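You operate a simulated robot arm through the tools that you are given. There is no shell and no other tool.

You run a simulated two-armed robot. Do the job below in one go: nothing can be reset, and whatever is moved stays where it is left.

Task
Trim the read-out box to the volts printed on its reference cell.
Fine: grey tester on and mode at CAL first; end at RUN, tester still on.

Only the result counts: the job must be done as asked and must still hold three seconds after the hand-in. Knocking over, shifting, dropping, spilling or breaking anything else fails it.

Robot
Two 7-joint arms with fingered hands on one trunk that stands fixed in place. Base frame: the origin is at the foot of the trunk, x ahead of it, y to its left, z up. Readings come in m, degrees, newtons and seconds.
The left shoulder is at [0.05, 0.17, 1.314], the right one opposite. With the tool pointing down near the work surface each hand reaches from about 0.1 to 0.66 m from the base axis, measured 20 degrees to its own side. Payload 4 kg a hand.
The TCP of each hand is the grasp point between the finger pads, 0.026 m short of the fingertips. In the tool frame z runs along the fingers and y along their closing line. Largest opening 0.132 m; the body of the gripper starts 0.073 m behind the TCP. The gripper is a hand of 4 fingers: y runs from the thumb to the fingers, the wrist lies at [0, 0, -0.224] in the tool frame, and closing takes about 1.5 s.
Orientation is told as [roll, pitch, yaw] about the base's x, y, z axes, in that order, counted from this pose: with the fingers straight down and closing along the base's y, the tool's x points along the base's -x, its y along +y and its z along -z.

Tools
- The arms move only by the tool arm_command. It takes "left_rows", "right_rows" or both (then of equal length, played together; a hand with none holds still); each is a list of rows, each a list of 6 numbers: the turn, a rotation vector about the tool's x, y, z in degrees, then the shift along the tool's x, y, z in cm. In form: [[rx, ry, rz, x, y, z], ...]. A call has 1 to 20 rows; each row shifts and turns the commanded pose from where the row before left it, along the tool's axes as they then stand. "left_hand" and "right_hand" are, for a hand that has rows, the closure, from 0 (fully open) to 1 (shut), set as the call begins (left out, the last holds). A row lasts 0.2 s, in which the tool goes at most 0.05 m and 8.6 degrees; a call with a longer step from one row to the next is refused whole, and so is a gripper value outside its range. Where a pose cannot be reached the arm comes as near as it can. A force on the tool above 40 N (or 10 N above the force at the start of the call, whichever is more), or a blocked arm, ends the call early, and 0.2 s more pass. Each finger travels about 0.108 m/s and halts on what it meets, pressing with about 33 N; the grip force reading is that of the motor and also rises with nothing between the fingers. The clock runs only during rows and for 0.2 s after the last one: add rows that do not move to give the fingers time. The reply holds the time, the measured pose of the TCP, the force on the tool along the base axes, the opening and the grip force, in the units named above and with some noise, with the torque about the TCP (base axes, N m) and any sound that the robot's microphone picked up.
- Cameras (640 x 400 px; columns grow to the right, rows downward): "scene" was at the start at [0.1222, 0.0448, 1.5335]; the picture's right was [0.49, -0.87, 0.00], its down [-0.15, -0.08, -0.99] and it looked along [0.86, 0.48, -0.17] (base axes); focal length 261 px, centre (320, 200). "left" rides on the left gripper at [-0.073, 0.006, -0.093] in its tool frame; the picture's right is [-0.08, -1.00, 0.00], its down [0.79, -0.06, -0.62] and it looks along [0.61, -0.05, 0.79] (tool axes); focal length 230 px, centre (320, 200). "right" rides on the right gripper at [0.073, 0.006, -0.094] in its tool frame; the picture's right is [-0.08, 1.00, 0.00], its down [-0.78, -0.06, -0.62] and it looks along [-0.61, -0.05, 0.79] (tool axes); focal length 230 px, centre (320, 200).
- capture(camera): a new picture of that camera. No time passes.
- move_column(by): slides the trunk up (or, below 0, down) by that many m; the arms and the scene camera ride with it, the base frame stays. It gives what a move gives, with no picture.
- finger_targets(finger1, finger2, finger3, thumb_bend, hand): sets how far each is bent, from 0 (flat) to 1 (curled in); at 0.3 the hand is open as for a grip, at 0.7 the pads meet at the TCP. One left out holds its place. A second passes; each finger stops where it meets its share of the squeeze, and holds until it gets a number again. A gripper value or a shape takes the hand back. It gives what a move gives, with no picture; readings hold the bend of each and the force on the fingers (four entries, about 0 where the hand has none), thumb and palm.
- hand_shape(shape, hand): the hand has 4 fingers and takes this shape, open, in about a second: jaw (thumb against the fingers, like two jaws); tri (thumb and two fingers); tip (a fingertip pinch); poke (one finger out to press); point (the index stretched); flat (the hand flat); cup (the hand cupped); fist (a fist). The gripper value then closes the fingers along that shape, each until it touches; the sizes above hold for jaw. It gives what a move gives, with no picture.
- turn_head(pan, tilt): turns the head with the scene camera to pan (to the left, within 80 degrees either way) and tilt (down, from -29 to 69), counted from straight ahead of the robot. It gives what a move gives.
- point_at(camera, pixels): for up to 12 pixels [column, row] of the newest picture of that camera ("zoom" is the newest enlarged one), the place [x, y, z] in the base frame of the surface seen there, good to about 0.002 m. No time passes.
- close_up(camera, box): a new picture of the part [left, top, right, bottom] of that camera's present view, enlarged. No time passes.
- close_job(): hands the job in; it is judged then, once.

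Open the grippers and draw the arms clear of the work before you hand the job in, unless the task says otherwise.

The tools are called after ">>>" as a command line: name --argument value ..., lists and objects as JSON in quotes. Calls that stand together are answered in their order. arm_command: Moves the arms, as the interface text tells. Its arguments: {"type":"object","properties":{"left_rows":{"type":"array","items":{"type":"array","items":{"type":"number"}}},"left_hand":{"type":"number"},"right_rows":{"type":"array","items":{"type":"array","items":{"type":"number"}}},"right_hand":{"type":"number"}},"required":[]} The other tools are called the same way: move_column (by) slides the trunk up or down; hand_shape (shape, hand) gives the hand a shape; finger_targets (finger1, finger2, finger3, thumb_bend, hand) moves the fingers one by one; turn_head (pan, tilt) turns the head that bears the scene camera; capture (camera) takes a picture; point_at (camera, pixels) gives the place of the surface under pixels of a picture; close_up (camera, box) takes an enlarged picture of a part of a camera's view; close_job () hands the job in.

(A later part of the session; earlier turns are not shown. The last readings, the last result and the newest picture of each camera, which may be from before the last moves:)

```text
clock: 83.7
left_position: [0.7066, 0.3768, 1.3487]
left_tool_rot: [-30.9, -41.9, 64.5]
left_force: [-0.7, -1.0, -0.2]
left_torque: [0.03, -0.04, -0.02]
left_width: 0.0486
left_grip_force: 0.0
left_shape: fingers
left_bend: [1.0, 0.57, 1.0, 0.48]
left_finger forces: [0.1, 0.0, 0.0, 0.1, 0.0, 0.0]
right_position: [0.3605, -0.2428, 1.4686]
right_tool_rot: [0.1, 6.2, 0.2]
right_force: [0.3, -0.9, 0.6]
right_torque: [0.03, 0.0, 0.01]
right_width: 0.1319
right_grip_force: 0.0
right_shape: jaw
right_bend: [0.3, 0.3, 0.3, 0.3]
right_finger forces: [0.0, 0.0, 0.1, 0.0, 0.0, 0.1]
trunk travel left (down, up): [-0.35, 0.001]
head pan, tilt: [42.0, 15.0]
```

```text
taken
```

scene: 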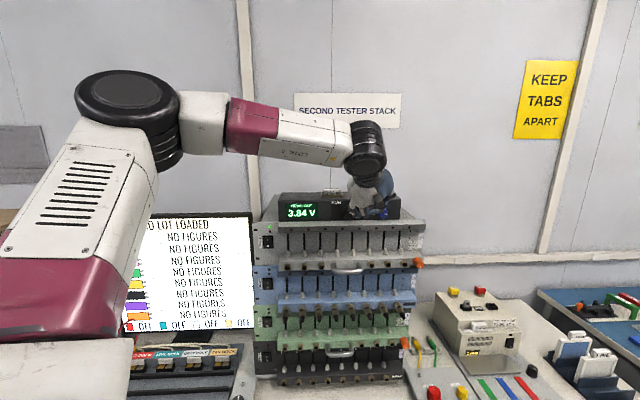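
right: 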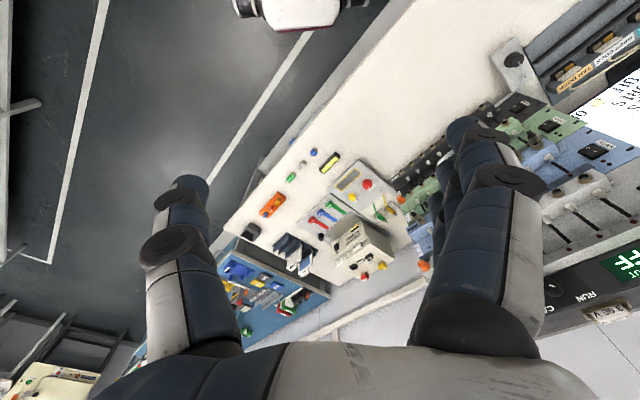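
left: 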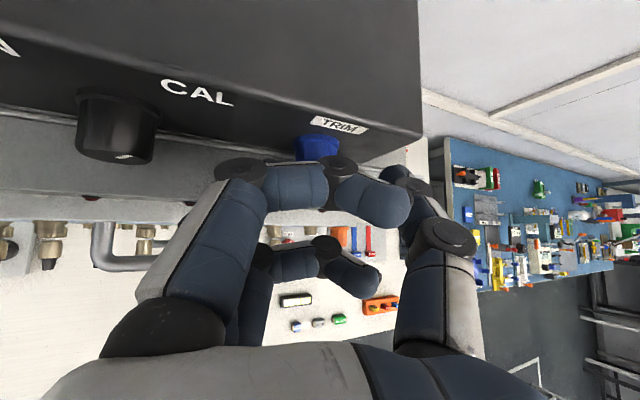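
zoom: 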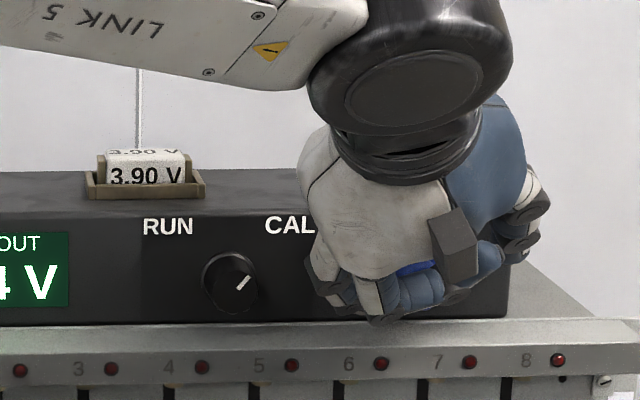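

No contact yet. I advance the last 1.3 cm in two steps and then close the pinch.

>>> arm_command --left_rows '[[0, 0, 0, 0, 0, 0.7], [0, 0, 0, 0, 0, 0.6], [0, 0, 0, 0, 0, 0]]'

>>> finger_targets --hand "left" --finger2 0.75 --thumb_bend 0.8

>>> capture --camera "scene"

>>> close_up --camera "scene" --box '[275, 160, 425, 254]'

```text
clock: 84.5
left_position: [0.7176, 0.3783, 1.3401]
left_tool_rot: [-30.9, -41.8, 64.4]
left_force: [1.1, 0.1, 0.0]
left_torque: [-0.02, 0.02, 0.04]
left_width: 0.0484
left_grip_force: 0.1
left_shape: fingers
left_bend: [1.0, 0.57, 1.0, 0.48]
left_finger forces: [0.1, 0.0, 0.0, 0.0, 0.0, 0.1]
right_position: [0.3587, -0.2433, 1.4687]
right_tool_rot: [0.2, 6.3, 0.1]
right_force: [0.8, -0.3, -0.3]
right_torque: [0.01, 0.01, 0.0]
right_width: 0.132
right_grip_force: 0.0
right_shape: jaw
right_bend: [0.3, 0.3, 0.3, 0.3]
right_finger forces: [0.0, 0.1, 0.0, 0.1, 0.1, 0.1]
trunk travel left (down, up): [-0.35, 0.001]
head pan, tilt: [42.0, 15.0]
```

```text
clock: 85.5
left_position: [0.72, 0.3794, 1.3395]
left_tool_rot: [-30.9, -41.7, 64.3]
left_force: [10.8, -1.3, -4.4]
left_torque: [-0.09, -0.04, 0.1]
left_width: 0.039
left_grip_force: 14.6
left_shape: fingers
left_bend: [1.0, 0.65, 1.0, 0.69]
left_finger forces: [0.0, 11.5, 0.0, 0.1, 17.2, 0.1]
right_position: [0.3627, -0.2422, 1.4678]
right_tool_rot: [0.0, 6.4, 0.1]
right_force: [0.3, -0.4, -0.3]
right_torque: [0.0, 0.03, 0.02]
right_width: 0.1318
right_grip_force: 0.1
right_shape: jaw
right_bend: [0.3, 0.3, 0.3, 0.3]
right_finger forces: [0.0, 0.0, 0.0, 0.1, 0.0, 0.1]
trunk travel left (down, up): [-0.35, 0.001]
head pan, tilt: [42.0, 15.0]
```

```text
taken
```

scene: 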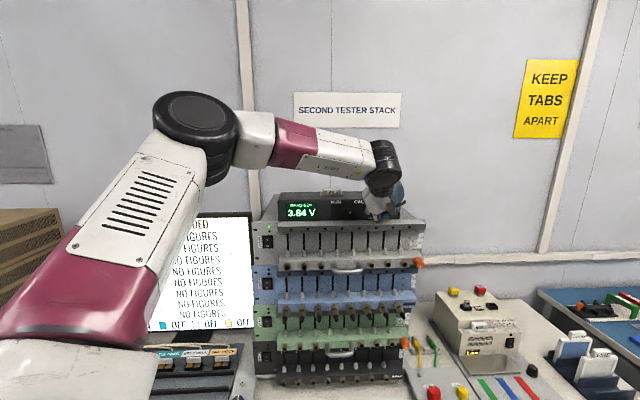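

```text
4.26 times, centred on (350, 207) of scene
```

zoom: 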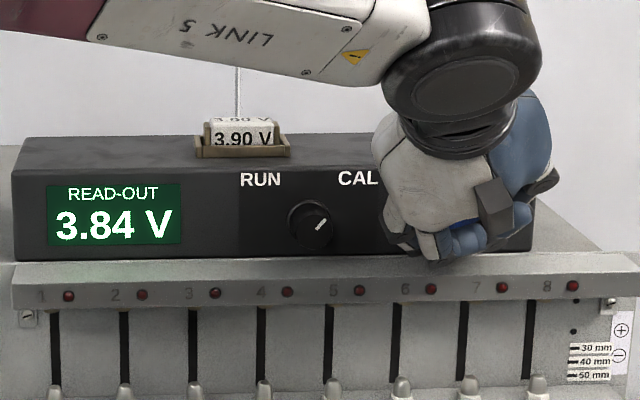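

Trim knob gripped (11.5 / 17 N), read-out still 3.84 V and in clear view. I turn 5° clockwise to find the direction and rate.

>>> arm_command --left_rows '[[-1.76, 0.1, 1.77, 0, -0.05, 0], [-1.76, 0.1, 1.77, 0, -0.05, 0], [0, 0, 0, 0, 0, 0]]'

>>> close_up --camera "scene" --box '[275, 160, 425, 254]'

```text
clock: 86.3
left_position: [0.7193, 0.3769, 1.3399]
left_tool_rot: [-24.3, -43.1, 59.9]
left_force: [10.4, -0.8, -7.9]
left_torque: [-0.11, -0.03, 0.04]
left_width: 0.0391
left_grip_force: 14.7
left_shape: fingers
left_bend: [1.0, 0.65, 1.0, 0.69]
left_finger forces: [0.0, 11.6, 0.0, 0.0, 17.5, 0.1]
right_position: [0.3637, -0.243, 1.4681]
right_tool_rot: [0.1, 6.3, 0.1]
right_force: [-0.2, -0.4, 0.4]
right_torque: [-0.03, -0.01, 0.02]
right_width: 0.1319
right_grip_force: 0.0
right_shape: jaw
right_bend: [0.3, 0.3, 0.3, 0.3]
right_finger forces: [0.0, 0.1, 0.0, 0.0, 0.0, 0.0]
trunk travel left (down, up): [-0.35, 0.001]
head pan, tilt: [42.0, 15.0]
```

```text
4.26 times, centred on (350, 207) of scene
```

zoom: 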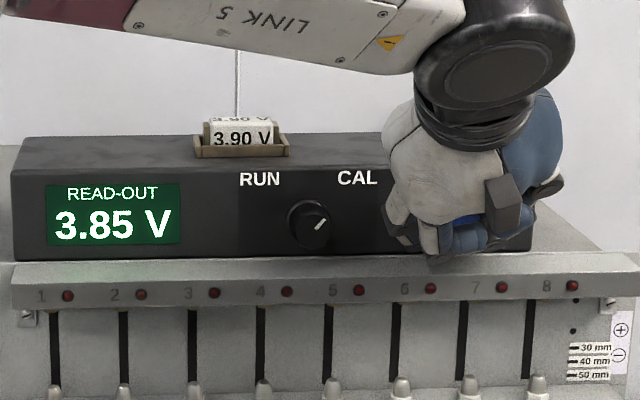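

Clockwise raises it: 3.85 V. I turn 10° more.

>>> arm_command --left_rows '[[-3.52, 0.2, 3.55, 0, -0.1, 0], [-3.52, 0.2, 3.55, 0, -0.1, 0], [0, 0, 0, 0, 0, 0]]'

>>> close_up --camera "scene" --box '[275, 160, 425, 254]'

```text
clock: 87.1
left_position: [0.722, 0.3766, 1.3402]
left_tool_rot: [-10.5, -44.7, 50.3]
left_force: [8.5, -2.3, -14.6]
left_torque: [-0.21, 0.04, 0.07]
left_width: 0.039
left_grip_force: 14.6
left_shape: fingers
left_bend: [1.0, 0.64, 1.0, 0.69]
left_finger forces: [0.1, 12.2, 0.0, 0.1, 16.8, 0.1]
right_position: [0.3627, -0.2437, 1.4686]
right_tool_rot: [0.1, 6.3, 0.1]
right_force: [0.0, 0.3, 0.2]
right_torque: [-0.02, 0.01, 0.0]
right_width: 0.132
right_grip_force: 0.1
right_shape: jaw
right_bend: [0.3, 0.3, 0.3, 0.3]
right_finger forces: [0.0, 0.1, 0.0, 0.0, 0.1, 0.0]
trunk travel left (down, up): [-0.35, 0.001]
head pan, tilt: [42.0, 15.0]
```

```text
4.26 times, centred on (350, 207) of scene
```

zoom: 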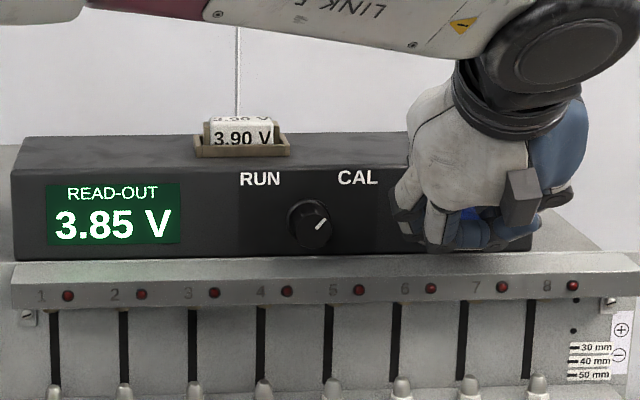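

Still 3.85 V, so the rate is lower than thought; the tool is pulled 15 N downward. I ease down 1.5 mm and turn 16° more.

>>> arm_command --left_rows '[[0, 0, 0, 0.1, 0.02, 0.1], [-5.63, 0.33, 5.67, 0.02, -0.16, 0], [-5.63, 0.33, 5.67, 0.02, -0.16, 0], [0, 0, 0, 0, 0, 0]]'

>>> close_up --camera "scene" --box '[275, 160, 425, 254]'

```text
clock: 88.1
left_position: [0.7231, 0.3741, 1.3392]
left_tool_rot: [11.9, -44.0, 34.4]
left_force: [5.3, -1.5, -15.9]
left_torque: [-0.25, 0.01, 0.06]
left_width: 0.039
left_grip_force: 14.0
left_shape: fingers
left_bend: [1.0, 0.64, 1.0, 0.69]
left_finger forces: [0.0, 11.4, 0.0, 0.0, 17.5, 0.0]
right_position: [0.3633, -0.2413, 1.4679]
right_tool_rot: [0.1, 6.4, 0.0]
right_force: [0.6, 0.0, -0.2]
right_torque: [0.02, -0.01, 0.03]
right_width: 0.132
right_grip_force: 0.0
right_shape: jaw
right_bend: [0.3, 0.3, 0.3, 0.3]
right_finger forces: [0.0, 0.0, 0.0, 0.1, 0.0, 0.0]
trunk travel left (down, up): [-0.35, 0.001]
head pan, tilt: [42.0, 15.0]
```

```text
4.26 times, centred on (350, 207) of scene
```

zoom: 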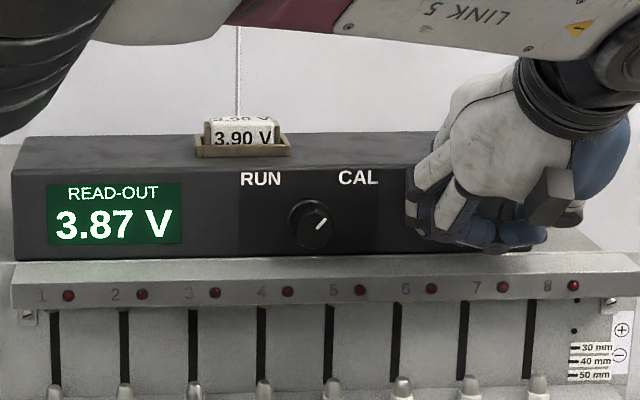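

3.87 V now: roughly 0.01 V per 10°. I continue 14° clockwise, easing down another 1 mm.

>>> arm_command --left_rows '[[-4.93, 0.29, 4.96, 0.08, -0.13, 0.07], [-4.93, 0.29, 4.96, 0.08, -0.13, 0.07], [0, 0, 0, 0, 0, 0]]'

>>> close_up --camera "scene" --box '[275, 160, 425, 254]'

```text
clock: 88.9
left_position: [0.7242, 0.3737, 1.3364]
left_tool_rot: [30.0, -40.0, 22.3]
left_force: [5.7, 1.4, -10.3]
left_torque: [-0.12, -0.03, 0.03]
left_width: 0.0392
left_grip_force: 14.1
left_shape: fingers
left_bend: [1.0, 0.64, 1.0, 0.69]
left_finger forces: [0.1, 10.5, 0.0, 0.0, 17.4, 0.0]
right_position: [0.3633, -0.2424, 1.4684]
right_tool_rot: [0.0, 6.3, 0.0]
right_force: [-0.2, -0.4, 0.6]
right_torque: [0.01, -0.01, -0.02]
right_width: 0.1318
right_grip_force: 0.1
right_shape: jaw
right_bend: [0.3, 0.3, 0.3, 0.3]
right_finger forces: [0.0, 0.0, 0.1, 0.1, 0.0, 0.1]
trunk travel left (down, up): [-0.35, 0.001]
head pan, tilt: [42.0, 15.0]
```

```text
4.26 times, centred on (350, 207) of scene
```

zoom: 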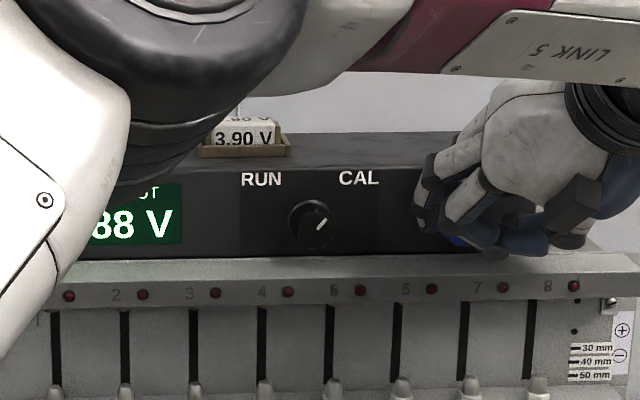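

Now 3.88 V (the arm starts to hide the display). I release, withdraw and re-grip with the hand leaning left again for the remaining ~20°.

>>> finger_targets --hand "left" --finger2 0.5 --thumb_bend 0.62

>>> arm_command --left_rows '[[0, 0, 0, 0, 0, -0.8], [0, 0, 0, 0, 0, -1.5], [0, 0, 0, 0, 0, -1.5], [0, 0, 0, 0, 0, -1.2], [0, 0, 0, 0, 0, 0]]'

>>> close_up --camera "scene" --box '[275, 160, 425, 254]'

>>> capture --camera "left"

```text
clock: 89.9
left_position: [0.7215, 0.3719, 1.3388]
left_tool_rot: [29.9, -40.2, 22.3]
left_force: [0.2, 0.1, 1.4]
left_torque: [0.01, 0.0, -0.01]
left_width: 0.0416
left_grip_force: 0.3
left_shape: fingers
left_bend: [1.0, 0.5, 1.0, 0.62]
left_finger forces: [0.1, 0.0, 0.0, 0.1, 0.8, 0.1]
right_position: [0.3595, -0.2431, 1.4678]
right_tool_rot: [0.1, 6.2, 0.1]
right_force: [-0.5, -0.5, -0.3]
right_torque: [0.01, 0.0, -0.02]
right_width: 0.1321
right_grip_force: 0.1
right_shape: jaw
right_bend: [0.3, 0.3, 0.3, 0.3]
right_finger forces: [0.0, 0.0, 0.0, 0.1, 0.0, 0.0]
trunk travel left (down, up): [-0.35, 0.001]
head pan, tilt: [42.0, 15.0]
```

```text
clock: 91.1
left_position: [0.7045, 0.3399, 1.3699]
left_tool_rot: [29.9, -40.1, 22.3]
left_force: [0.6, -0.4, 0.0]
left_torque: [0.02, 0.03, -0.05]
left_width: 0.0416
left_grip_force: 0.1
left_shape: fingers
left_bend: [1.0, 0.5, 1.0, 0.62]
left_finger forces: [0.0, 0.0, 0.1, 0.1, 0.0, 0.1]
right_position: [0.3604, -0.2433, 1.4694]
right_tool_rot: [0.1, 6.3, 0.1]
right_force: [0.7, 0.0, -0.5]
right_torque: [0.01, -0.02, -0.01]
right_width: 0.1318
right_grip_force: 0.2
right_shape: jaw
right_bend: [0.3, 0.3, 0.3, 0.3]
right_finger forces: [0.0, 0.0, 0.0, 0.0, 0.0, 0.0]
trunk travel left (down, up): [-0.35, 0.001]
head pan, tilt: [42.0, 15.0]
```

```text
4.26 times, centred on (350, 207) of scene
```

zoom: 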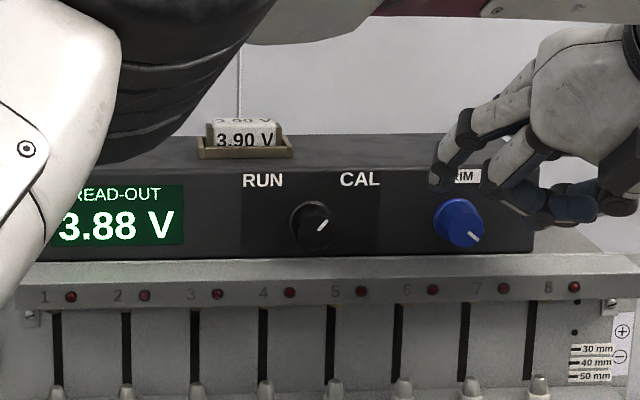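

```text
taken
```

left: 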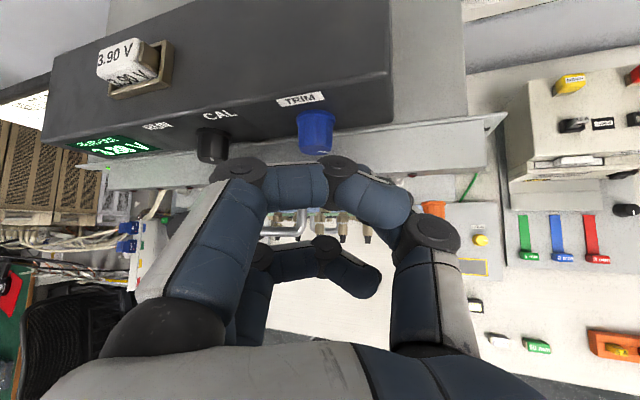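

Display reads 3.88 V and the trim pointer has moved about 45°. I swing the hand back 45° to the left-leaning pose and return to the standoff.

>>> arm_command --left_rows '[[5.28, -0.31, -5.32, 0, 0, 0], [5.28, -0.31, -5.32, 0, 0, 0], [5.28, -0.31, -5.32, 0, 0, 0], [5.28, -0.31, -5.32, 0, 0, 0], [5.28, -0.31, -5.32, 0, 0, 0], [5.28, -0.31, -5.32, 0, 0, 0], [0, 0, 0, -0.55, 1.5, -0.5], [0, 0, 0, -0.55, 1.5, -0.5], [0, 0, 0, 0, 0, 0]]'

>>> finger_targets --hand "left" --finger2 0.58 --thumb_bend 0.48

>>> capture --camera "left"

```text
clock: 93.1
left_position: [0.6825, 0.3614, 1.3729]
left_tool_rot: [-31.0, -41.8, 64.5]
left_force: [-0.6, 0.5, 0.9]
left_torque: [0.04, 0.03, -0.03]
left_width: 0.0417
left_grip_force: 0.1
left_shape: fingers
left_bend: [1.0, 0.5, 1.0, 0.62]
left_finger forces: [0.0, 0.0, 0.0, 0.0, 0.0, 0.1]
right_position: [0.3596, -0.2442, 1.4683]
right_tool_rot: [0.1, 6.3, 0.1]
right_force: [0.5, -0.1, -0.2]
right_torque: [0.01, 0.0, -0.01]
right_width: 0.1317
right_grip_force: 0.0
right_shape: jaw
right_bend: [0.3, 0.3, 0.3, 0.3]
right_finger forces: [0.0, 0.0, 0.0, 0.0, 0.0, 0.0]
trunk travel left (down, up): [-0.35, 0.001]
head pan, tilt: [42.0, 15.0]
```

```text
clock: 94.1
left_position: [0.6827, 0.3622, 1.374]
left_tool_rot: [-31.0, -41.8, 64.5]
left_force: [-0.2, 0.1, -0.1]
left_torque: [0.01, 0.04, -0.02]
left_width: 0.0487
left_grip_force: 0.0
left_shape: fingers
left_bend: [1.0, 0.57, 1.0, 0.48]
left_finger forces: [0.0, 0.1, 0.0, 0.0, 0.0, 0.0]
right_position: [0.3594, -0.2435, 1.4684]
right_tool_rot: [0.1, 6.3, 0.1]
right_force: [-0.3, -0.5, 0.5]
right_torque: [0.02, -0.02, 0.01]
right_width: 0.1319
right_grip_force: 0.1
right_shape: jaw
right_bend: [0.3, 0.3, 0.3, 0.3]
right_finger forces: [0.0, 0.1, 0.1, 0.0, 0.1, 0.1]
trunk travel left (down, up): [-0.35, 0.001]
head pan, tilt: [42.0, 15.0]
```

```text
taken
```

left: 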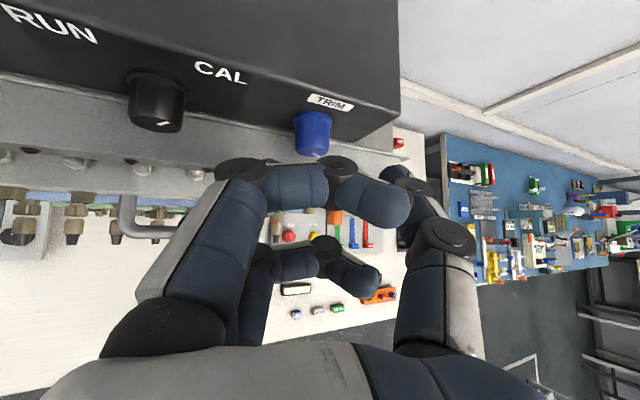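

The alignment matches the first approach (knob at (313,133)). I advance along the fingers to the grip position, 5.2 cm with a 3 mm sideways correction.

>>> arm_command --left_rows '[[0, 0, 0, 0.02, 0.17, 1.2], [0, 0, 0, 0.02, 0.17, 1.2], [0, 0, 0, 0, 0, 1.2], [0, 0, 0, 0, 0, 0.9], [0, 0, 0, 0, 0, 0.7], [0, 0, 0, 0, 0, 0]]'

>>> close_up --camera "scene" --box '[275, 160, 425, 254]'

```text
clock: 95.5
left_position: [0.7177, 0.3787, 1.3396]
left_tool_rot: [-31.1, -41.8, 64.4]
left_force: [-1.2, -0.3, 2.2]
left_torque: [0.08, 0.01, 0.01]
left_width: 0.0485
left_grip_force: 1.6
left_shape: fingers
left_bend: [1.0, 0.57, 1.0, 0.48]
left_finger forces: [0.1, 2.3, 0.0, 0.0, 0.0, 0.1]
right_position: [0.3598, -0.2436, 1.4678]
right_tool_rot: [0.0, 6.2, 0.2]
right_force: [0.2, 0.7, 0.1]
right_torque: [-0.01, 0.0, -0.01]
right_width: 0.1319
right_grip_force: 0.1
right_shape: jaw
right_bend: [0.3, 0.3, 0.3, 0.3]
right_finger forces: [0.1, 0.0, 0.0, 0.1, 0.0, 0.1]
trunk travel left (down, up): [-0.35, 0.001]
head pan, tilt: [42.0, 15.0]
```

```text
4.26 times, centred on (350, 207) of scene
```

zoom: 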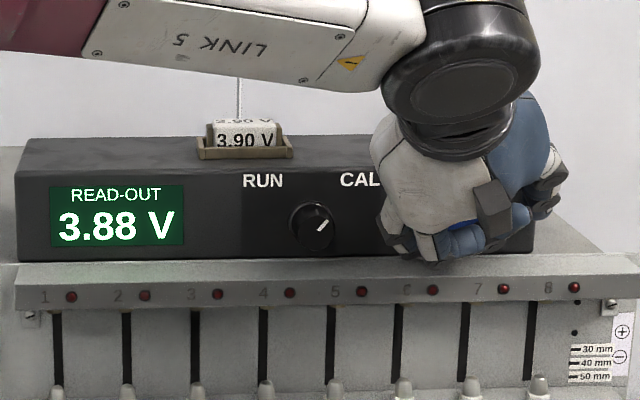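

In position; the middle finger just brushes the lip (2.3 N). I close the pinch and turn 8° clockwise.

>>> finger_targets --hand "left" --finger2 0.75 --thumb_bend 0.8

>>> close_up --camera "scene" --box '[275, 180, 335, 224]'

>>> arm_command --left_rows '[[-2.82, 0.16, 2.83, 0, -0.08, 0], [-2.82, 0.16, 2.83, 0, -0.08, 0], [0, 0, 0, 0, 0, 0]]'

>>> close_up --camera "scene" --box '[275, 160, 425, 254]'

```text
clock: 96.5
left_position: [0.7205, 0.3784, 1.3367]
left_tool_rot: [-30.9, -41.7, 64.4]
left_force: [10.6, -1.4, -5.2]
left_torque: [-0.11, -0.03, 0.05]
left_width: 0.0388
left_grip_force: 14.1
left_shape: fingers
left_bend: [1.0, 0.66, 1.0, 0.69]
left_finger forces: [0.0, 11.3, 0.0, 0.0, 17.5, 0.1]
right_position: [0.3625, -0.2438, 1.4675]
right_tool_rot: [0.2, 6.4, 0.1]
right_force: [-0.2, -1.3, 0.0]
right_torque: [0.03, 0.0, -0.01]
right_width: 0.1319
right_grip_force: 0.0
right_shape: jaw
right_bend: [0.3, 0.3, 0.3, 0.3]
right_finger forces: [0.0, 0.1, 0.0, 0.1, 0.0, 0.0]
trunk travel left (down, up): [-0.35, 0.001]
head pan, tilt: [42.0, 15.0]
```

```text
9.09 times, centred on (305, 202) of scene
```

zoom: 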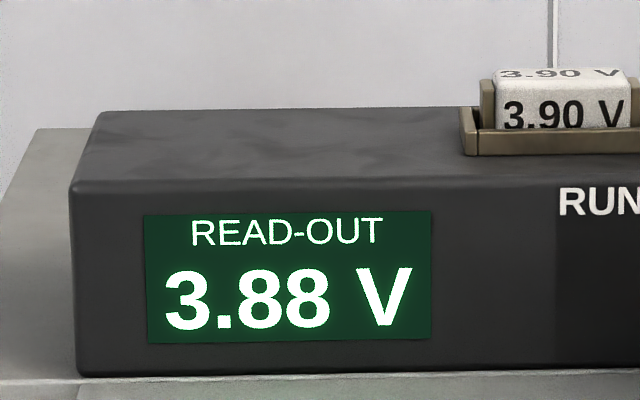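

```text
clock: 97.3
left_position: [0.7206, 0.3772, 1.3392]
left_tool_rot: [-20.4, -43.8, 57.1]
left_force: [6.6, -4.3, -9.9]
left_torque: [-0.16, 0.07, 0.03]
left_width: 0.0391
left_grip_force: 15.4
left_shape: fingers
left_bend: [1.0, 0.66, 1.0, 0.69]
left_finger forces: [0.0, 13.0, 0.0, 0.0, 17.2, 0.0]
right_position: [0.3619, -0.2443, 1.4675]
right_tool_rot: [0.0, 6.4, 0.2]
right_force: [0.2, -0.7, 0.0]
right_torque: [0.03, -0.03, -0.02]
right_width: 0.1323
right_grip_force: 0.0
right_shape: jaw
right_bend: [0.3, 0.3, 0.3, 0.3]
right_finger forces: [0.0, 0.1, 0.1, 0.0, 0.1, 0.0]
trunk travel left (down, up): [-0.35, 0.001]
head pan, tilt: [42.0, 15.0]
```

```text
4.26 times, centred on (350, 207) of scene
```

zoom: 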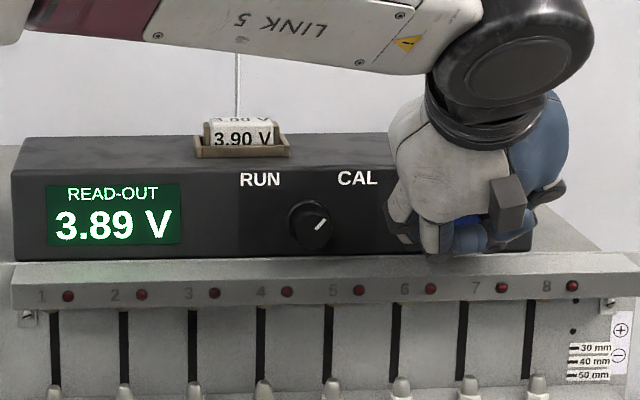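

3.89 V. I go on in small 3° steps to find where it changes to 3.90 V.

>>> arm_command --left_rows '[[-2.11, 0.12, 2.13, 0.03, -0.06, 0.03], [0, 0, 0, 0, 0, 0]]'

>>> close_up --camera "scene" --box '[275, 180, 335, 224]'

>>> arm_command --left_rows '[[-2.11, 0.12, 2.13, 0.03, -0.06, 0.03], [0, 0, 0, 0, 0, 0]]'

>>> close_up --camera "scene" --box '[275, 180, 335, 224]'

```text
clock: 97.9
left_position: [0.7213, 0.3774, 1.3381]
left_tool_rot: [-16.1, -44.4, 54.3]
left_force: [5.9, -3.5, -10.8]
left_torque: [-0.19, 0.06, 0.09]
left_width: 0.0391
left_grip_force: 15.0
left_shape: fingers
left_bend: [1.0, 0.66, 1.0, 0.69]
left_finger forces: [0.0, 13.1, 0.0, 0.0, 17.0, 0.0]
right_position: [0.3617, -0.2444, 1.4677]
right_tool_rot: [0.1, 6.4, 0.0]
right_force: [0.1, -0.7, 0.2]
right_torque: [0.0, -0.02, 0.0]
right_width: 0.1316
right_grip_force: 0.1
right_shape: jaw
right_bend: [0.3, 0.3, 0.3, 0.3]
right_finger forces: [0.0, 0.1, 0.1, 0.0, 0.0, 0.0]
trunk travel left (down, up): [-0.35, 0.001]
head pan, tilt: [42.0, 15.0]
```

```text
9.09 times, centred on (305, 202) of scene
```

zoom: 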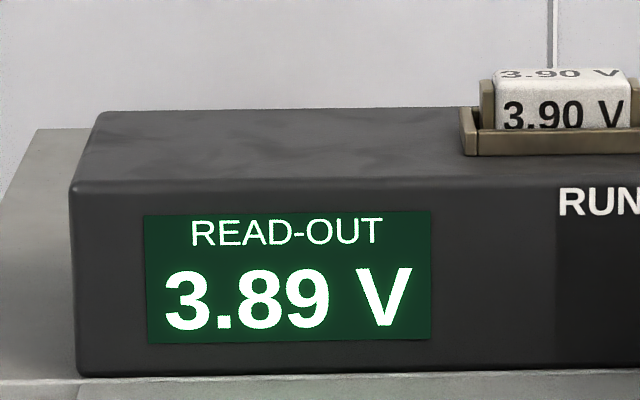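

```text
clock: 98.5
left_position: [0.7217, 0.3776, 1.3375]
left_tool_rot: [-12.0, -44.8, 51.4]
left_force: [5.4, -4.5, -10.5]
left_torque: [-0.18, 0.04, 0.01]
left_width: 0.0392
left_grip_force: 15.1
left_shape: fingers
left_bend: [1.0, 0.66, 1.0, 0.69]
left_finger forces: [0.0, 12.6, 0.0, 0.1, 17.8, 0.0]
right_position: [0.3621, -0.2433, 1.468]
right_tool_rot: [0.1, 6.4, 0.1]
right_force: [-0.2, 0.1, 0.5]
right_torque: [-0.05, -0.01, 0.01]
right_width: 0.1319
right_grip_force: 0.2
right_shape: jaw
right_bend: [0.3, 0.3, 0.3, 0.3]
right_finger forces: [0.0, 0.0, 0.1, 0.1, 0.0, 0.0]
trunk travel left (down, up): [-0.35, 0.001]
head pan, tilt: [42.0, 15.0]
```

```text
9.09 times, centred on (305, 202) of scene
```

zoom: 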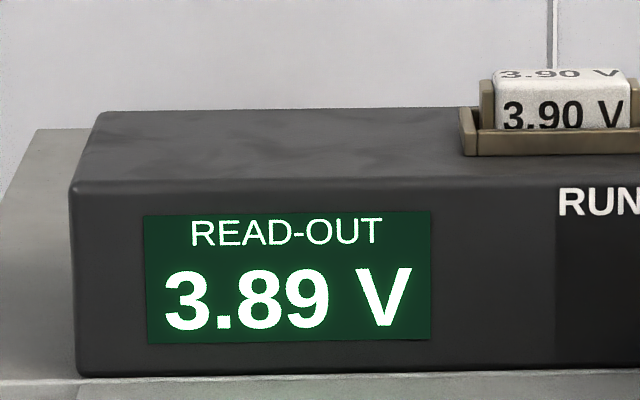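

Still 3.89 V after 14° of this grip. Two more 3° steps, checking each.

>>> arm_command --left_rows '[[-2.11, 0.12, 2.13, 0.03, -0.06, 0.03], [0, 0, 0, 0, 0, 0]]'

>>> close_up --camera "scene" --box '[275, 180, 335, 224]'

>>> arm_command --left_rows '[[-1.41, 0.08, 1.42, 0.02, -0.04, 0.02], [0, 0, 0, 0, 0, 0]]'

>>> close_up --camera "scene" --box '[275, 180, 335, 224]'

```text
clock: 99.1
left_position: [0.7223, 0.3771, 1.3374]
left_tool_rot: [-7.7, -45.1, 48.4]
left_force: [4.5, -3.4, -9.7]
left_torque: [-0.18, 0.04, 0.09]
left_width: 0.039
left_grip_force: 14.9
left_shape: fingers
left_bend: [1.0, 0.66, 1.0, 0.69]
left_finger forces: [0.0, 12.8, 0.1, 0.1, 17.3, 0.1]
right_position: [0.3623, -0.2445, 1.4681]
right_tool_rot: [0.1, 6.4, 0.1]
right_force: [0.5, -0.2, 0.0]
right_torque: [0.0, 0.02, -0.01]
right_width: 0.132
right_grip_force: 0.0
right_shape: jaw
right_bend: [0.3, 0.3, 0.3, 0.3]
right_finger forces: [0.0, 0.0, 0.0, 0.2, 0.1, 0.0]
trunk travel left (down, up): [-0.35, 0.001]
head pan, tilt: [42.0, 15.0]
```

```text
9.09 times, centred on (305, 202) of scene
```

zoom: 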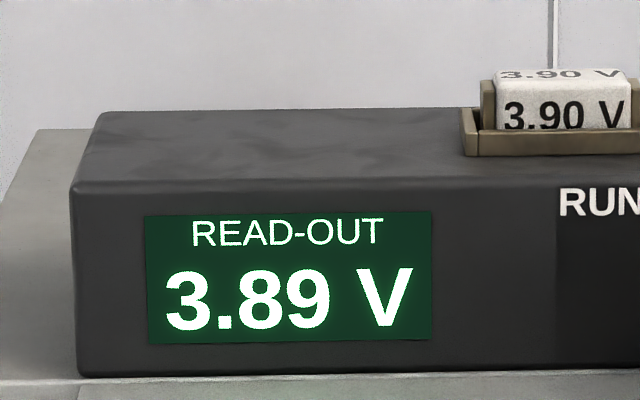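

```text
clock: 99.7
left_position: [0.7226, 0.3758, 1.3379]
left_tool_rot: [-5.0, -45.2, 46.4]
left_force: [3.8, -2.2, -9.7]
left_torque: [-0.12, 0.04, 0.11]
left_width: 0.0389
left_grip_force: 14.6
left_shape: fingers
left_bend: [1.0, 0.66, 1.0, 0.69]
left_finger forces: [0.0, 13.1, 0.0, 0.1, 15.9, 0.1]
right_position: [0.3611, -0.2431, 1.4673]
right_tool_rot: [0.1, 6.3, 0.0]
right_force: [-0.9, -0.3, -0.5]
right_torque: [0.03, 0.02, -0.01]
right_width: 0.132
right_grip_force: 0.1
right_shape: jaw
right_bend: [0.3, 0.3, 0.3, 0.3]
right_finger forces: [0.0, 0.1, 0.0, 0.0, 0.0, 0.0]
trunk travel left (down, up): [-0.35, 0.001]
head pan, tilt: [42.0, 15.0]
```

```text
9.09 times, centred on (305, 202) of scene
```

zoom: 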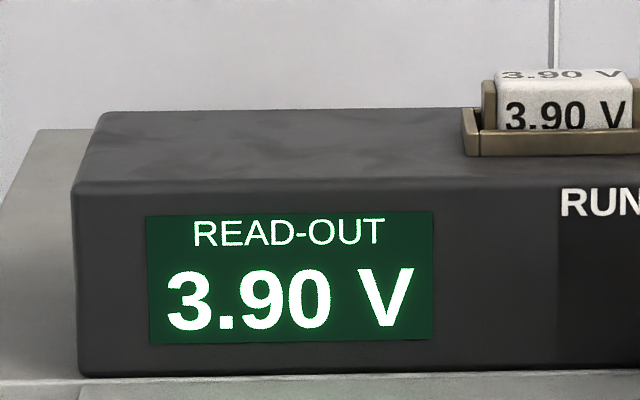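

3.90 V just appeared. Each 0.01 V spans about 10°, so I turn about 4° more to sit inside the 3.90 band.

>>> arm_command --left_rows '[[-2.82, 0.16, 2.83, 0.03, -0.07, 0.03], [0, 0, 0, 0, 0, 0]]'

>>> close_up --camera "scene" --box '[275, 180, 335, 224]'

```text
clock: 100.3
left_position: [0.7227, 0.3755, 1.3373]
left_tool_rot: [0.7, -45.0, 42.4]
left_force: [3.4, -3.2, -9.8]
left_torque: [-0.16, -0.02, 0.07]
left_width: 0.0389
left_grip_force: 15.2
left_shape: fingers
left_bend: [1.0, 0.66, 1.0, 0.69]
left_finger forces: [0.0, 12.5, 0.0, 0.1, 17.0, 0.0]
right_position: [0.3625, -0.2434, 1.4675]
right_tool_rot: [0.2, 6.3, 0.1]
right_force: [0.1, 0.1, -0.2]
right_torque: [-0.01, -0.01, 0.01]
right_width: 0.1319
right_grip_force: 0.0
right_shape: jaw
right_bend: [0.3, 0.3, 0.3, 0.3]
right_finger forces: [0.0, 0.2, 0.0, 0.0, 0.1, 0.0]
trunk travel left (down, up): [-0.35, 0.001]
head pan, tilt: [42.0, 15.0]
```

```text
9.09 times, centred on (305, 202) of scene
```

zoom: 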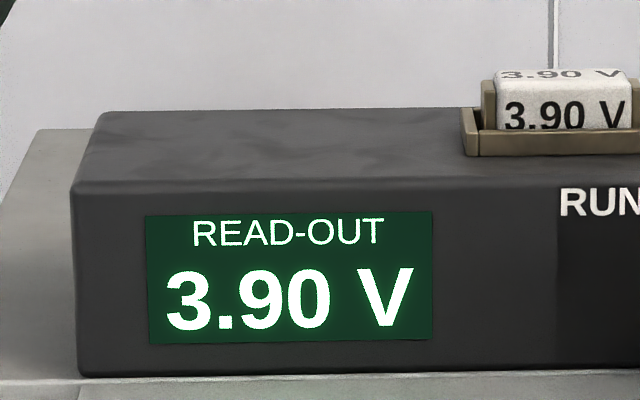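

3.90 V, well inside the band. I open both fingers and withdraw straight along the finger axis, then re-read the display.

>>> finger_targets --hand "left" --finger2 0.52 --thumb_bend 0.55

>>> close_up --camera "scene" --box '[275, 180, 335, 224]'

>>> arm_command --left_rows '[[0, 0, 0, 0, 0, -0.8], [0, 0, 0, 0, 0, -1.5], [0, 0, 0, 0, 0, -1.5], [0, 0, 0, 0, 0, -1.5], [0, 0, 0, 0, 0, -1], [0, 0, 0, 0, 0, 0]]'

>>> close_up --camera "scene" --box '[275, 160, 425, 254]'

```text
clock: 101.3
left_position: [0.7196, 0.3766, 1.3385]
left_tool_rot: [0.5, -45.2, 42.5]
left_force: [-1.0, -0.6, -0.1]
left_torque: [0.01, 0.01, 0.02]
left_width: 0.0447
left_grip_force: 1.0
left_shape: fingers
left_bend: [1.0, 0.52, 1.0, 0.55]
left_finger forces: [0.0, 1.0, 0.0, 0.1, 0.0, 0.0]
right_position: [0.3597, -0.2427, 1.4679]
right_tool_rot: [0.1, 6.3, 0.0]
right_force: [-0.4, -0.9, 0.4]
right_torque: [0.02, 0.0, 0.0]
right_width: 0.1316
right_grip_force: 0.0
right_shape: jaw
right_bend: [0.3, 0.3, 0.3, 0.3]
right_finger forces: [0.0, 0.0, 0.0, 0.1, 0.0, 0.0]
trunk travel left (down, up): [-0.35, 0.001]
head pan, tilt: [42.0, 15.0]
```

```text
9.09 times, centred on (305, 202) of scene
```

zoom: 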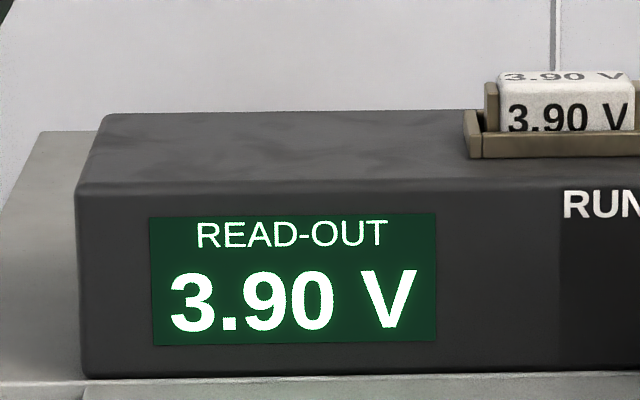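

```text
clock: 102.7
left_position: [0.6888, 0.3468, 1.3834]
left_tool_rot: [0.6, -45.3, 42.5]
left_force: [-0.4, 0.3, 0.1]
left_torque: [0.03, -0.02, 0.01]
left_width: 0.0448
left_grip_force: 0.0
left_shape: fingers
left_bend: [1.0, 0.52, 1.0, 0.55]
left_finger forces: [0.0, 0.0, 0.0, 0.0, 0.1, 0.0]
right_position: [0.3604, -0.243, 1.469]
right_tool_rot: [0.1, 6.4, 0.1]
right_force: [0.1, 0.7, -0.2]
right_torque: [-0.01, -0.01, 0.04]
right_width: 0.1316
right_grip_force: 0.1
right_shape: jaw
right_bend: [0.3, 0.3, 0.3, 0.3]
right_finger forces: [0.0, 0.0, 0.1, 0.1, 0.0, 0.0]
trunk travel left (down, up): [-0.35, 0.001]
head pan, tilt: [42.0, 15.0]
```

```text
4.26 times, centred on (350, 207) of scene
```

zoom: 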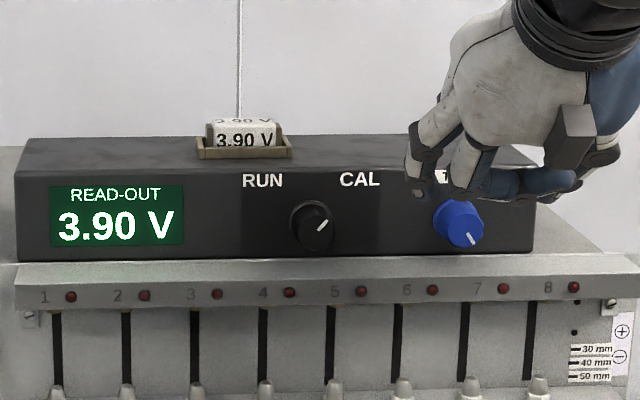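

The read-out holds 3.90 V with the hand off. Now I go back to the mode knob: turn the hand to lean right (for a counter-clockwise stroke) and move left to a standoff in front of it.

>>> arm_command --left_rows '[[-5.98, 0.35, 6.02, 0, 0, 0], [-5.98, 0.35, 6.02, 0, 0, 0], [-5.98, 0.35, 6.02, 0, 0, 0], [-5.98, 0.35, 6.02, 0, 0, 0], [0, 0, 0, 1.08, 1.51, 1.44], [0, 0, 0, 1.08, 1.51, 1.44], [0, 0, 0, 1.08, 1.51, 1.44], [0, 0, 0, 0, 0, 0]]'

>>> finger_targets --hand "left" --finger2 0.5 --thumb_bend 0.61

>>> close_up --camera "scene" --box '[275, 160, 425, 254]'

>>> capture --camera "left"

```text
clock: 104.5
left_position: [0.6472, 0.3979, 1.3618]
left_tool_rot: [43.4, -34.7, 14.2]
left_force: [0.3, 0.7, 0.0]
left_torque: [-0.01, -0.01, 0.06]
left_width: 0.0447
left_grip_force: 0.0
left_shape: fingers
left_bend: [1.0, 0.52, 1.0, 0.55]
left_finger forces: [0.1, 0.0, 0.0, 0.0, 0.1, 0.0]
right_position: [0.3601, -0.2433, 1.4686]
right_tool_rot: [0.1, 6.3, 0.1]
right_force: [0.3, -0.1, 0.2]
right_torque: [-0.02, 0.01, -0.02]
right_width: 0.132
right_grip_force: 0.0
right_shape: jaw
right_bend: [0.3, 0.3, 0.3, 0.3]
right_finger forces: [0.0, 0.0, 0.1, 0.0, 0.1, 0.0]
trunk travel left (down, up): [-0.35, 0.001]
head pan, tilt: [42.0, 15.0]
```

```text
clock: 105.5
left_position: [0.6485, 0.4015, 1.3628]
left_tool_rot: [43.3, -34.6, 14.2]
left_force: [0.0, 0.1, 0.5]
left_torque: [0.03, -0.02, 0.01]
left_width: 0.0422
left_grip_force: 0.0
left_shape: fingers
left_bend: [1.0, 0.5, 1.0, 0.61]
left_finger forces: [0.0, 0.0, 0.0, 0.1, 0.0, 0.1]
right_position: [0.3599, -0.2438, 1.4685]
right_tool_rot: [0.1, 6.3, 0.0]
right_force: [0.1, -0.1, -0.4]
right_torque: [0.03, -0.03, 0.0]
right_width: 0.1319
right_grip_force: 0.0
right_shape: jaw
right_bend: [0.3, 0.3, 0.3, 0.3]
right_finger forces: [0.1, 0.0, 0.0, 0.1, 0.0, 0.0]
trunk travel left (down, up): [-0.35, 0.001]
head pan, tilt: [42.0, 15.0]
```

```text
4.26 times, centred on (350, 207) of scene
```

zoom: 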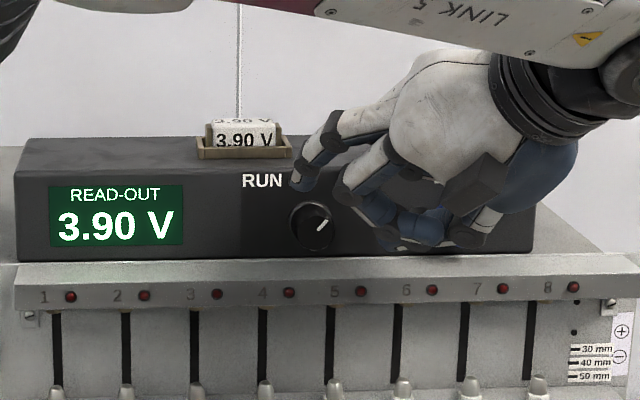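

```text
taken
```

left: 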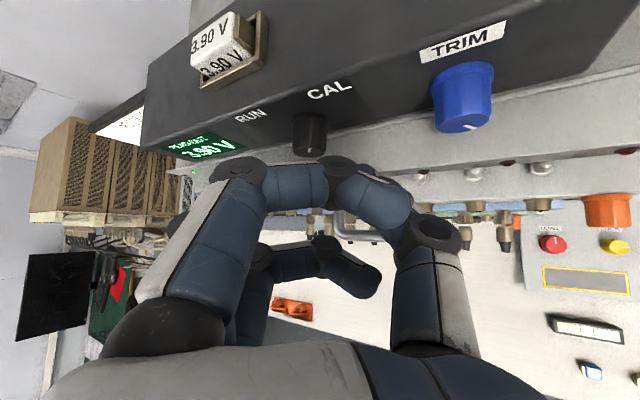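

The mode knob is at (308,135) in the left view, about 3 mm off centre. I advance 4.8 cm with a 3 mm correction, in gentle steps.

>>> arm_command --left_rows '[[0, 0, 0, 0, 0.15, 1.2], [0, 0, 0, 0, 0.15, 1.2], [0, 0, 0, 0, 0, 1.0], [0, 0, 0, 0, 0, 0.8], [0, 0, 0, 0, 0, 0.6], [0, 0, 0, 0, 0, 0]]'

>>> close_up --camera "scene" --box '[275, 160, 425, 254]'

```text
clock: 106.9
left_position: [0.656, 0.437, 1.3374]
left_tool_rot: [43.4, -34.9, 14.1]
left_force: [1.5, -3.7, 9.4]
left_torque: [0.0, -0.19, -0.08]
left_width: 0.0408
left_grip_force: 5.4
left_shape: fingers
left_bend: [1.0, 0.5, 1.0, 0.63]
left_finger forces: [0.1, 0.1, 0.0, 0.0, 10.3, 0.0]
right_position: [0.3589, -0.2451, 1.4688]
right_tool_rot: [0.2, 6.1, 0.1]
right_force: [0.2, 0.2, 0.5]
right_torque: [-0.01, -0.01, 0.03]
right_width: 0.132
right_grip_force: 0.0
right_shape: jaw
right_bend: [0.3, 0.3, 0.3, 0.3]
right_finger forces: [0.1, 0.0, 0.0, 0.1, 0.0, 0.0]
trunk travel left (down, up): [-0.35, 0.001]
head pan, tilt: [42.0, 15.0]
```

```text
4.26 times, centred on (350, 207) of scene
```

zoom: 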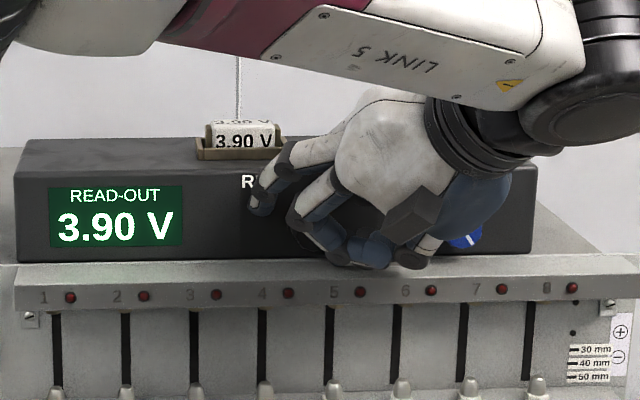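

The thumb rests on the lip with 10 N, acceptable; closing will lift it onto the knob. I close the pinch.

>>> finger_targets --hand "left" --finger2 0.75 --thumb_bend 0.8

>>> close_up --camera "scene" --box '[275, 160, 425, 254]'

```text
clock: 107.9
left_position: [0.6583, 0.4382, 1.3334]
left_tool_rot: [43.3, -34.5, 14.2]
left_force: [-0.9, -5.4, -17.1]
left_torque: [-0.28, 0.05, 0.04]
left_width: 0.0385
left_grip_force: 15.3
left_shape: fingers
left_bend: [1.0, 0.61, 1.0, 0.7]
left_finger forces: [0.1, 10.1, 0.0, 0.0, 20.7, 0.1]
right_position: [0.3606, -0.244, 1.4681]
right_tool_rot: [0.1, 6.3, 0.0]
right_force: [-0.8, -0.3, 0.4]
right_torque: [-0.04, -0.03, -0.03]
right_width: 0.132
right_grip_force: 0.0
right_shape: jaw
right_bend: [0.3, 0.3, 0.3, 0.3]
right_finger forces: [0.1, 0.1, 0.0, 0.0, 0.0, 0.0]
trunk travel left (down, up): [-0.35, 0.001]
head pan, tilt: [42.0, 15.0]
```

```text
4.26 times, centred on (350, 207) of scene
```

zoom: 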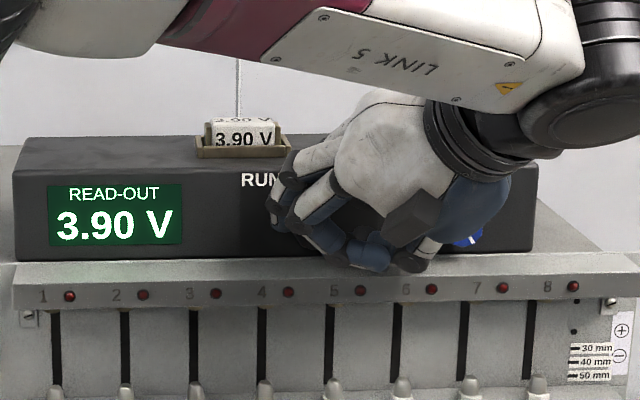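

Gripped (10 / 21 N), but the hand is pulled down 17 N, so I lower it 2 mm and begin turning counter-clockwise by 16°.

>>> arm_command --left_rows '[[0, 0, 0, 0.11, -0.11, 0.12], [5.63, -0.33, -5.67, 0, 0.16, 0], [5.63, -0.33, -5.67, 0, 0.16, 0], [0, 0, 0, 0, 0, 0]]'

>>> close_up --camera "scene" --box '[275, 160, 425, 254]'

```text
clock: 108.9
left_position: [0.6566, 0.4404, 1.336]
left_tool_rot: [24.9, -41.7, 25.6]
left_force: [2.5, -8.9, -11.8]
left_torque: [-0.24, -0.01, -0.03]
left_width: 0.0382
left_grip_force: 14.5
left_shape: fingers
left_bend: [1.0, 0.61, 1.0, 0.7]
left_finger forces: [0.0, 9.5, 0.0, 0.0, 20.3, 0.1]
right_position: [0.3615, -0.2437, 1.4678]
right_tool_rot: [0.1, 6.4, 0.1]
right_force: [-1.1, -0.9, -0.7]
right_torque: [0.01, -0.01, -0.02]
right_width: 0.1318
right_grip_force: 0.0
right_shape: jaw
right_bend: [0.3, 0.3, 0.3, 0.3]
right_finger forces: [0.1, 0.0, 0.0, 0.0, 0.0, 0.0]
trunk travel left (down, up): [-0.35, 0.001]
head pan, tilt: [42.0, 15.0]
```

```text
4.26 times, centred on (350, 207) of scene
```

zoom: 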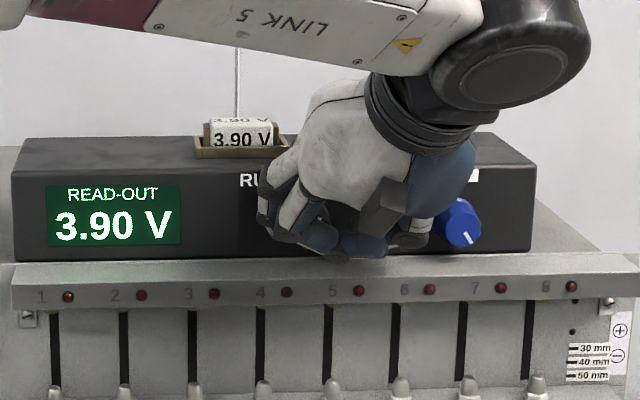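

Going well, 3.90 V unchanged and the hand is moving away from the trim knob. I continue 24° counter-clockwise with slight easing.

>>> arm_command --left_rows '[[5.63, -0.33, -5.67, 0.07, 0.1, 0.06], [5.63, -0.33, -5.67, 0.03, 0.14, 0.02], [5.63, -0.33, -5.67, 0.03, 0.14, 0.02], [0, 0, 0, 0, 0, 0]]'

>>> close_up --camera "scene" --box '[275, 160, 425, 254]'

```text
clock: 109.9
left_position: [0.6537, 0.4428, 1.3376]
left_tool_rot: [-8.2, -45.3, 48.7]
left_force: [10.9, -4.5, 7.8]
left_torque: [0.07, -0.13, -0.04]
left_width: 0.0383
left_grip_force: 13.1
left_shape: fingers
left_bend: [1.0, 0.62, 1.0, 0.71]
left_finger forces: [0.1, 7.5, 0.0, 0.0, 17.9, 0.0]
right_position: [0.3612, -0.2439, 1.4668]
right_tool_rot: [0.3, 6.3, 0.1]
right_force: [0.1, -0.7, 0.3]
right_torque: [0.02, -0.01, 0.0]
right_width: 0.132
right_grip_force: 0.1
right_shape: jaw
right_bend: [0.3, 0.3, 0.3, 0.3]
right_finger forces: [0.0, 0.0, 0.1, 0.0, 0.0, 0.0]
trunk travel left (down, up): [-0.35, 0.001]
head pan, tilt: [42.0, 15.0]
```

```text
4.26 times, centred on (350, 207) of scene
```

zoom: 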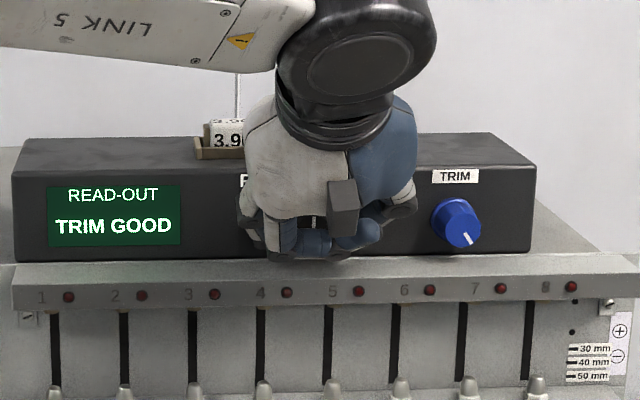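

The read-out says "TRIM GOOD": it has switched to RUN. I keep turning counter-clockwise by 24° so the pointer reaches the RUN mark.

>>> arm_command --left_rows '[[5.63, -0.33, -5.67, -0.04, 0.1, -0.04], [5.63, -0.33, -5.67, -0.02, 0.14, -0.02], [5.63, -0.33, -5.67, -0.02, 0.14, -0.02], [0, 0, 0, 0, 0, 0]]'

>>> close_up --camera "scene" --box '[275, 160, 425, 254]'

```text
clock: 110.9
left_position: [0.6504, 0.4433, 1.3341]
left_tool_rot: [-39.4, -39.1, 70.0]
left_force: [9.0, -10.6, -1.5]
left_torque: [0.03, 0.09, -0.13]
left_width: 0.0387
left_grip_force: 19.1
left_shape: fingers
left_bend: [1.0, 0.64, 1.0, 0.69]
left_finger forces: [0.0, 18.5, 0.0, 0.0, 19.9, 0.0]
right_position: [0.3613, -0.246, 1.4668]
right_tool_rot: [0.1, 6.3, 0.1]
right_force: [-0.3, -0.3, 0.5]
right_torque: [-0.04, -0.02, 0.04]
right_width: 0.1318
right_grip_force: 0.1
right_shape: jaw
right_bend: [0.3, 0.3, 0.3, 0.3]
right_finger forces: [0.0, 0.0, 0.1, 0.1, 0.0, 0.0]
trunk travel left (down, up): [-0.35, 0.001]
head pan, tilt: [42.0, 15.0]
```

```text
4.26 times, centred on (350, 207) of scene
```

zoom: 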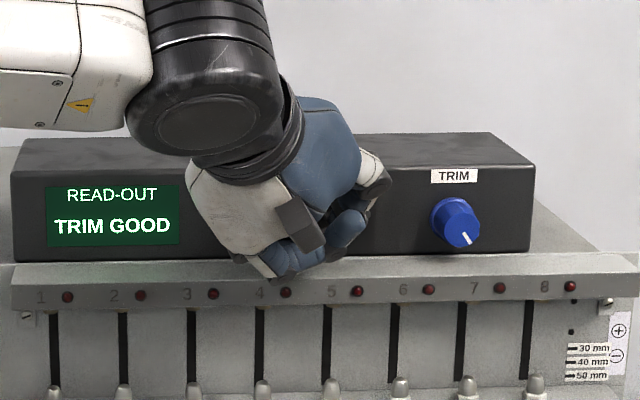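

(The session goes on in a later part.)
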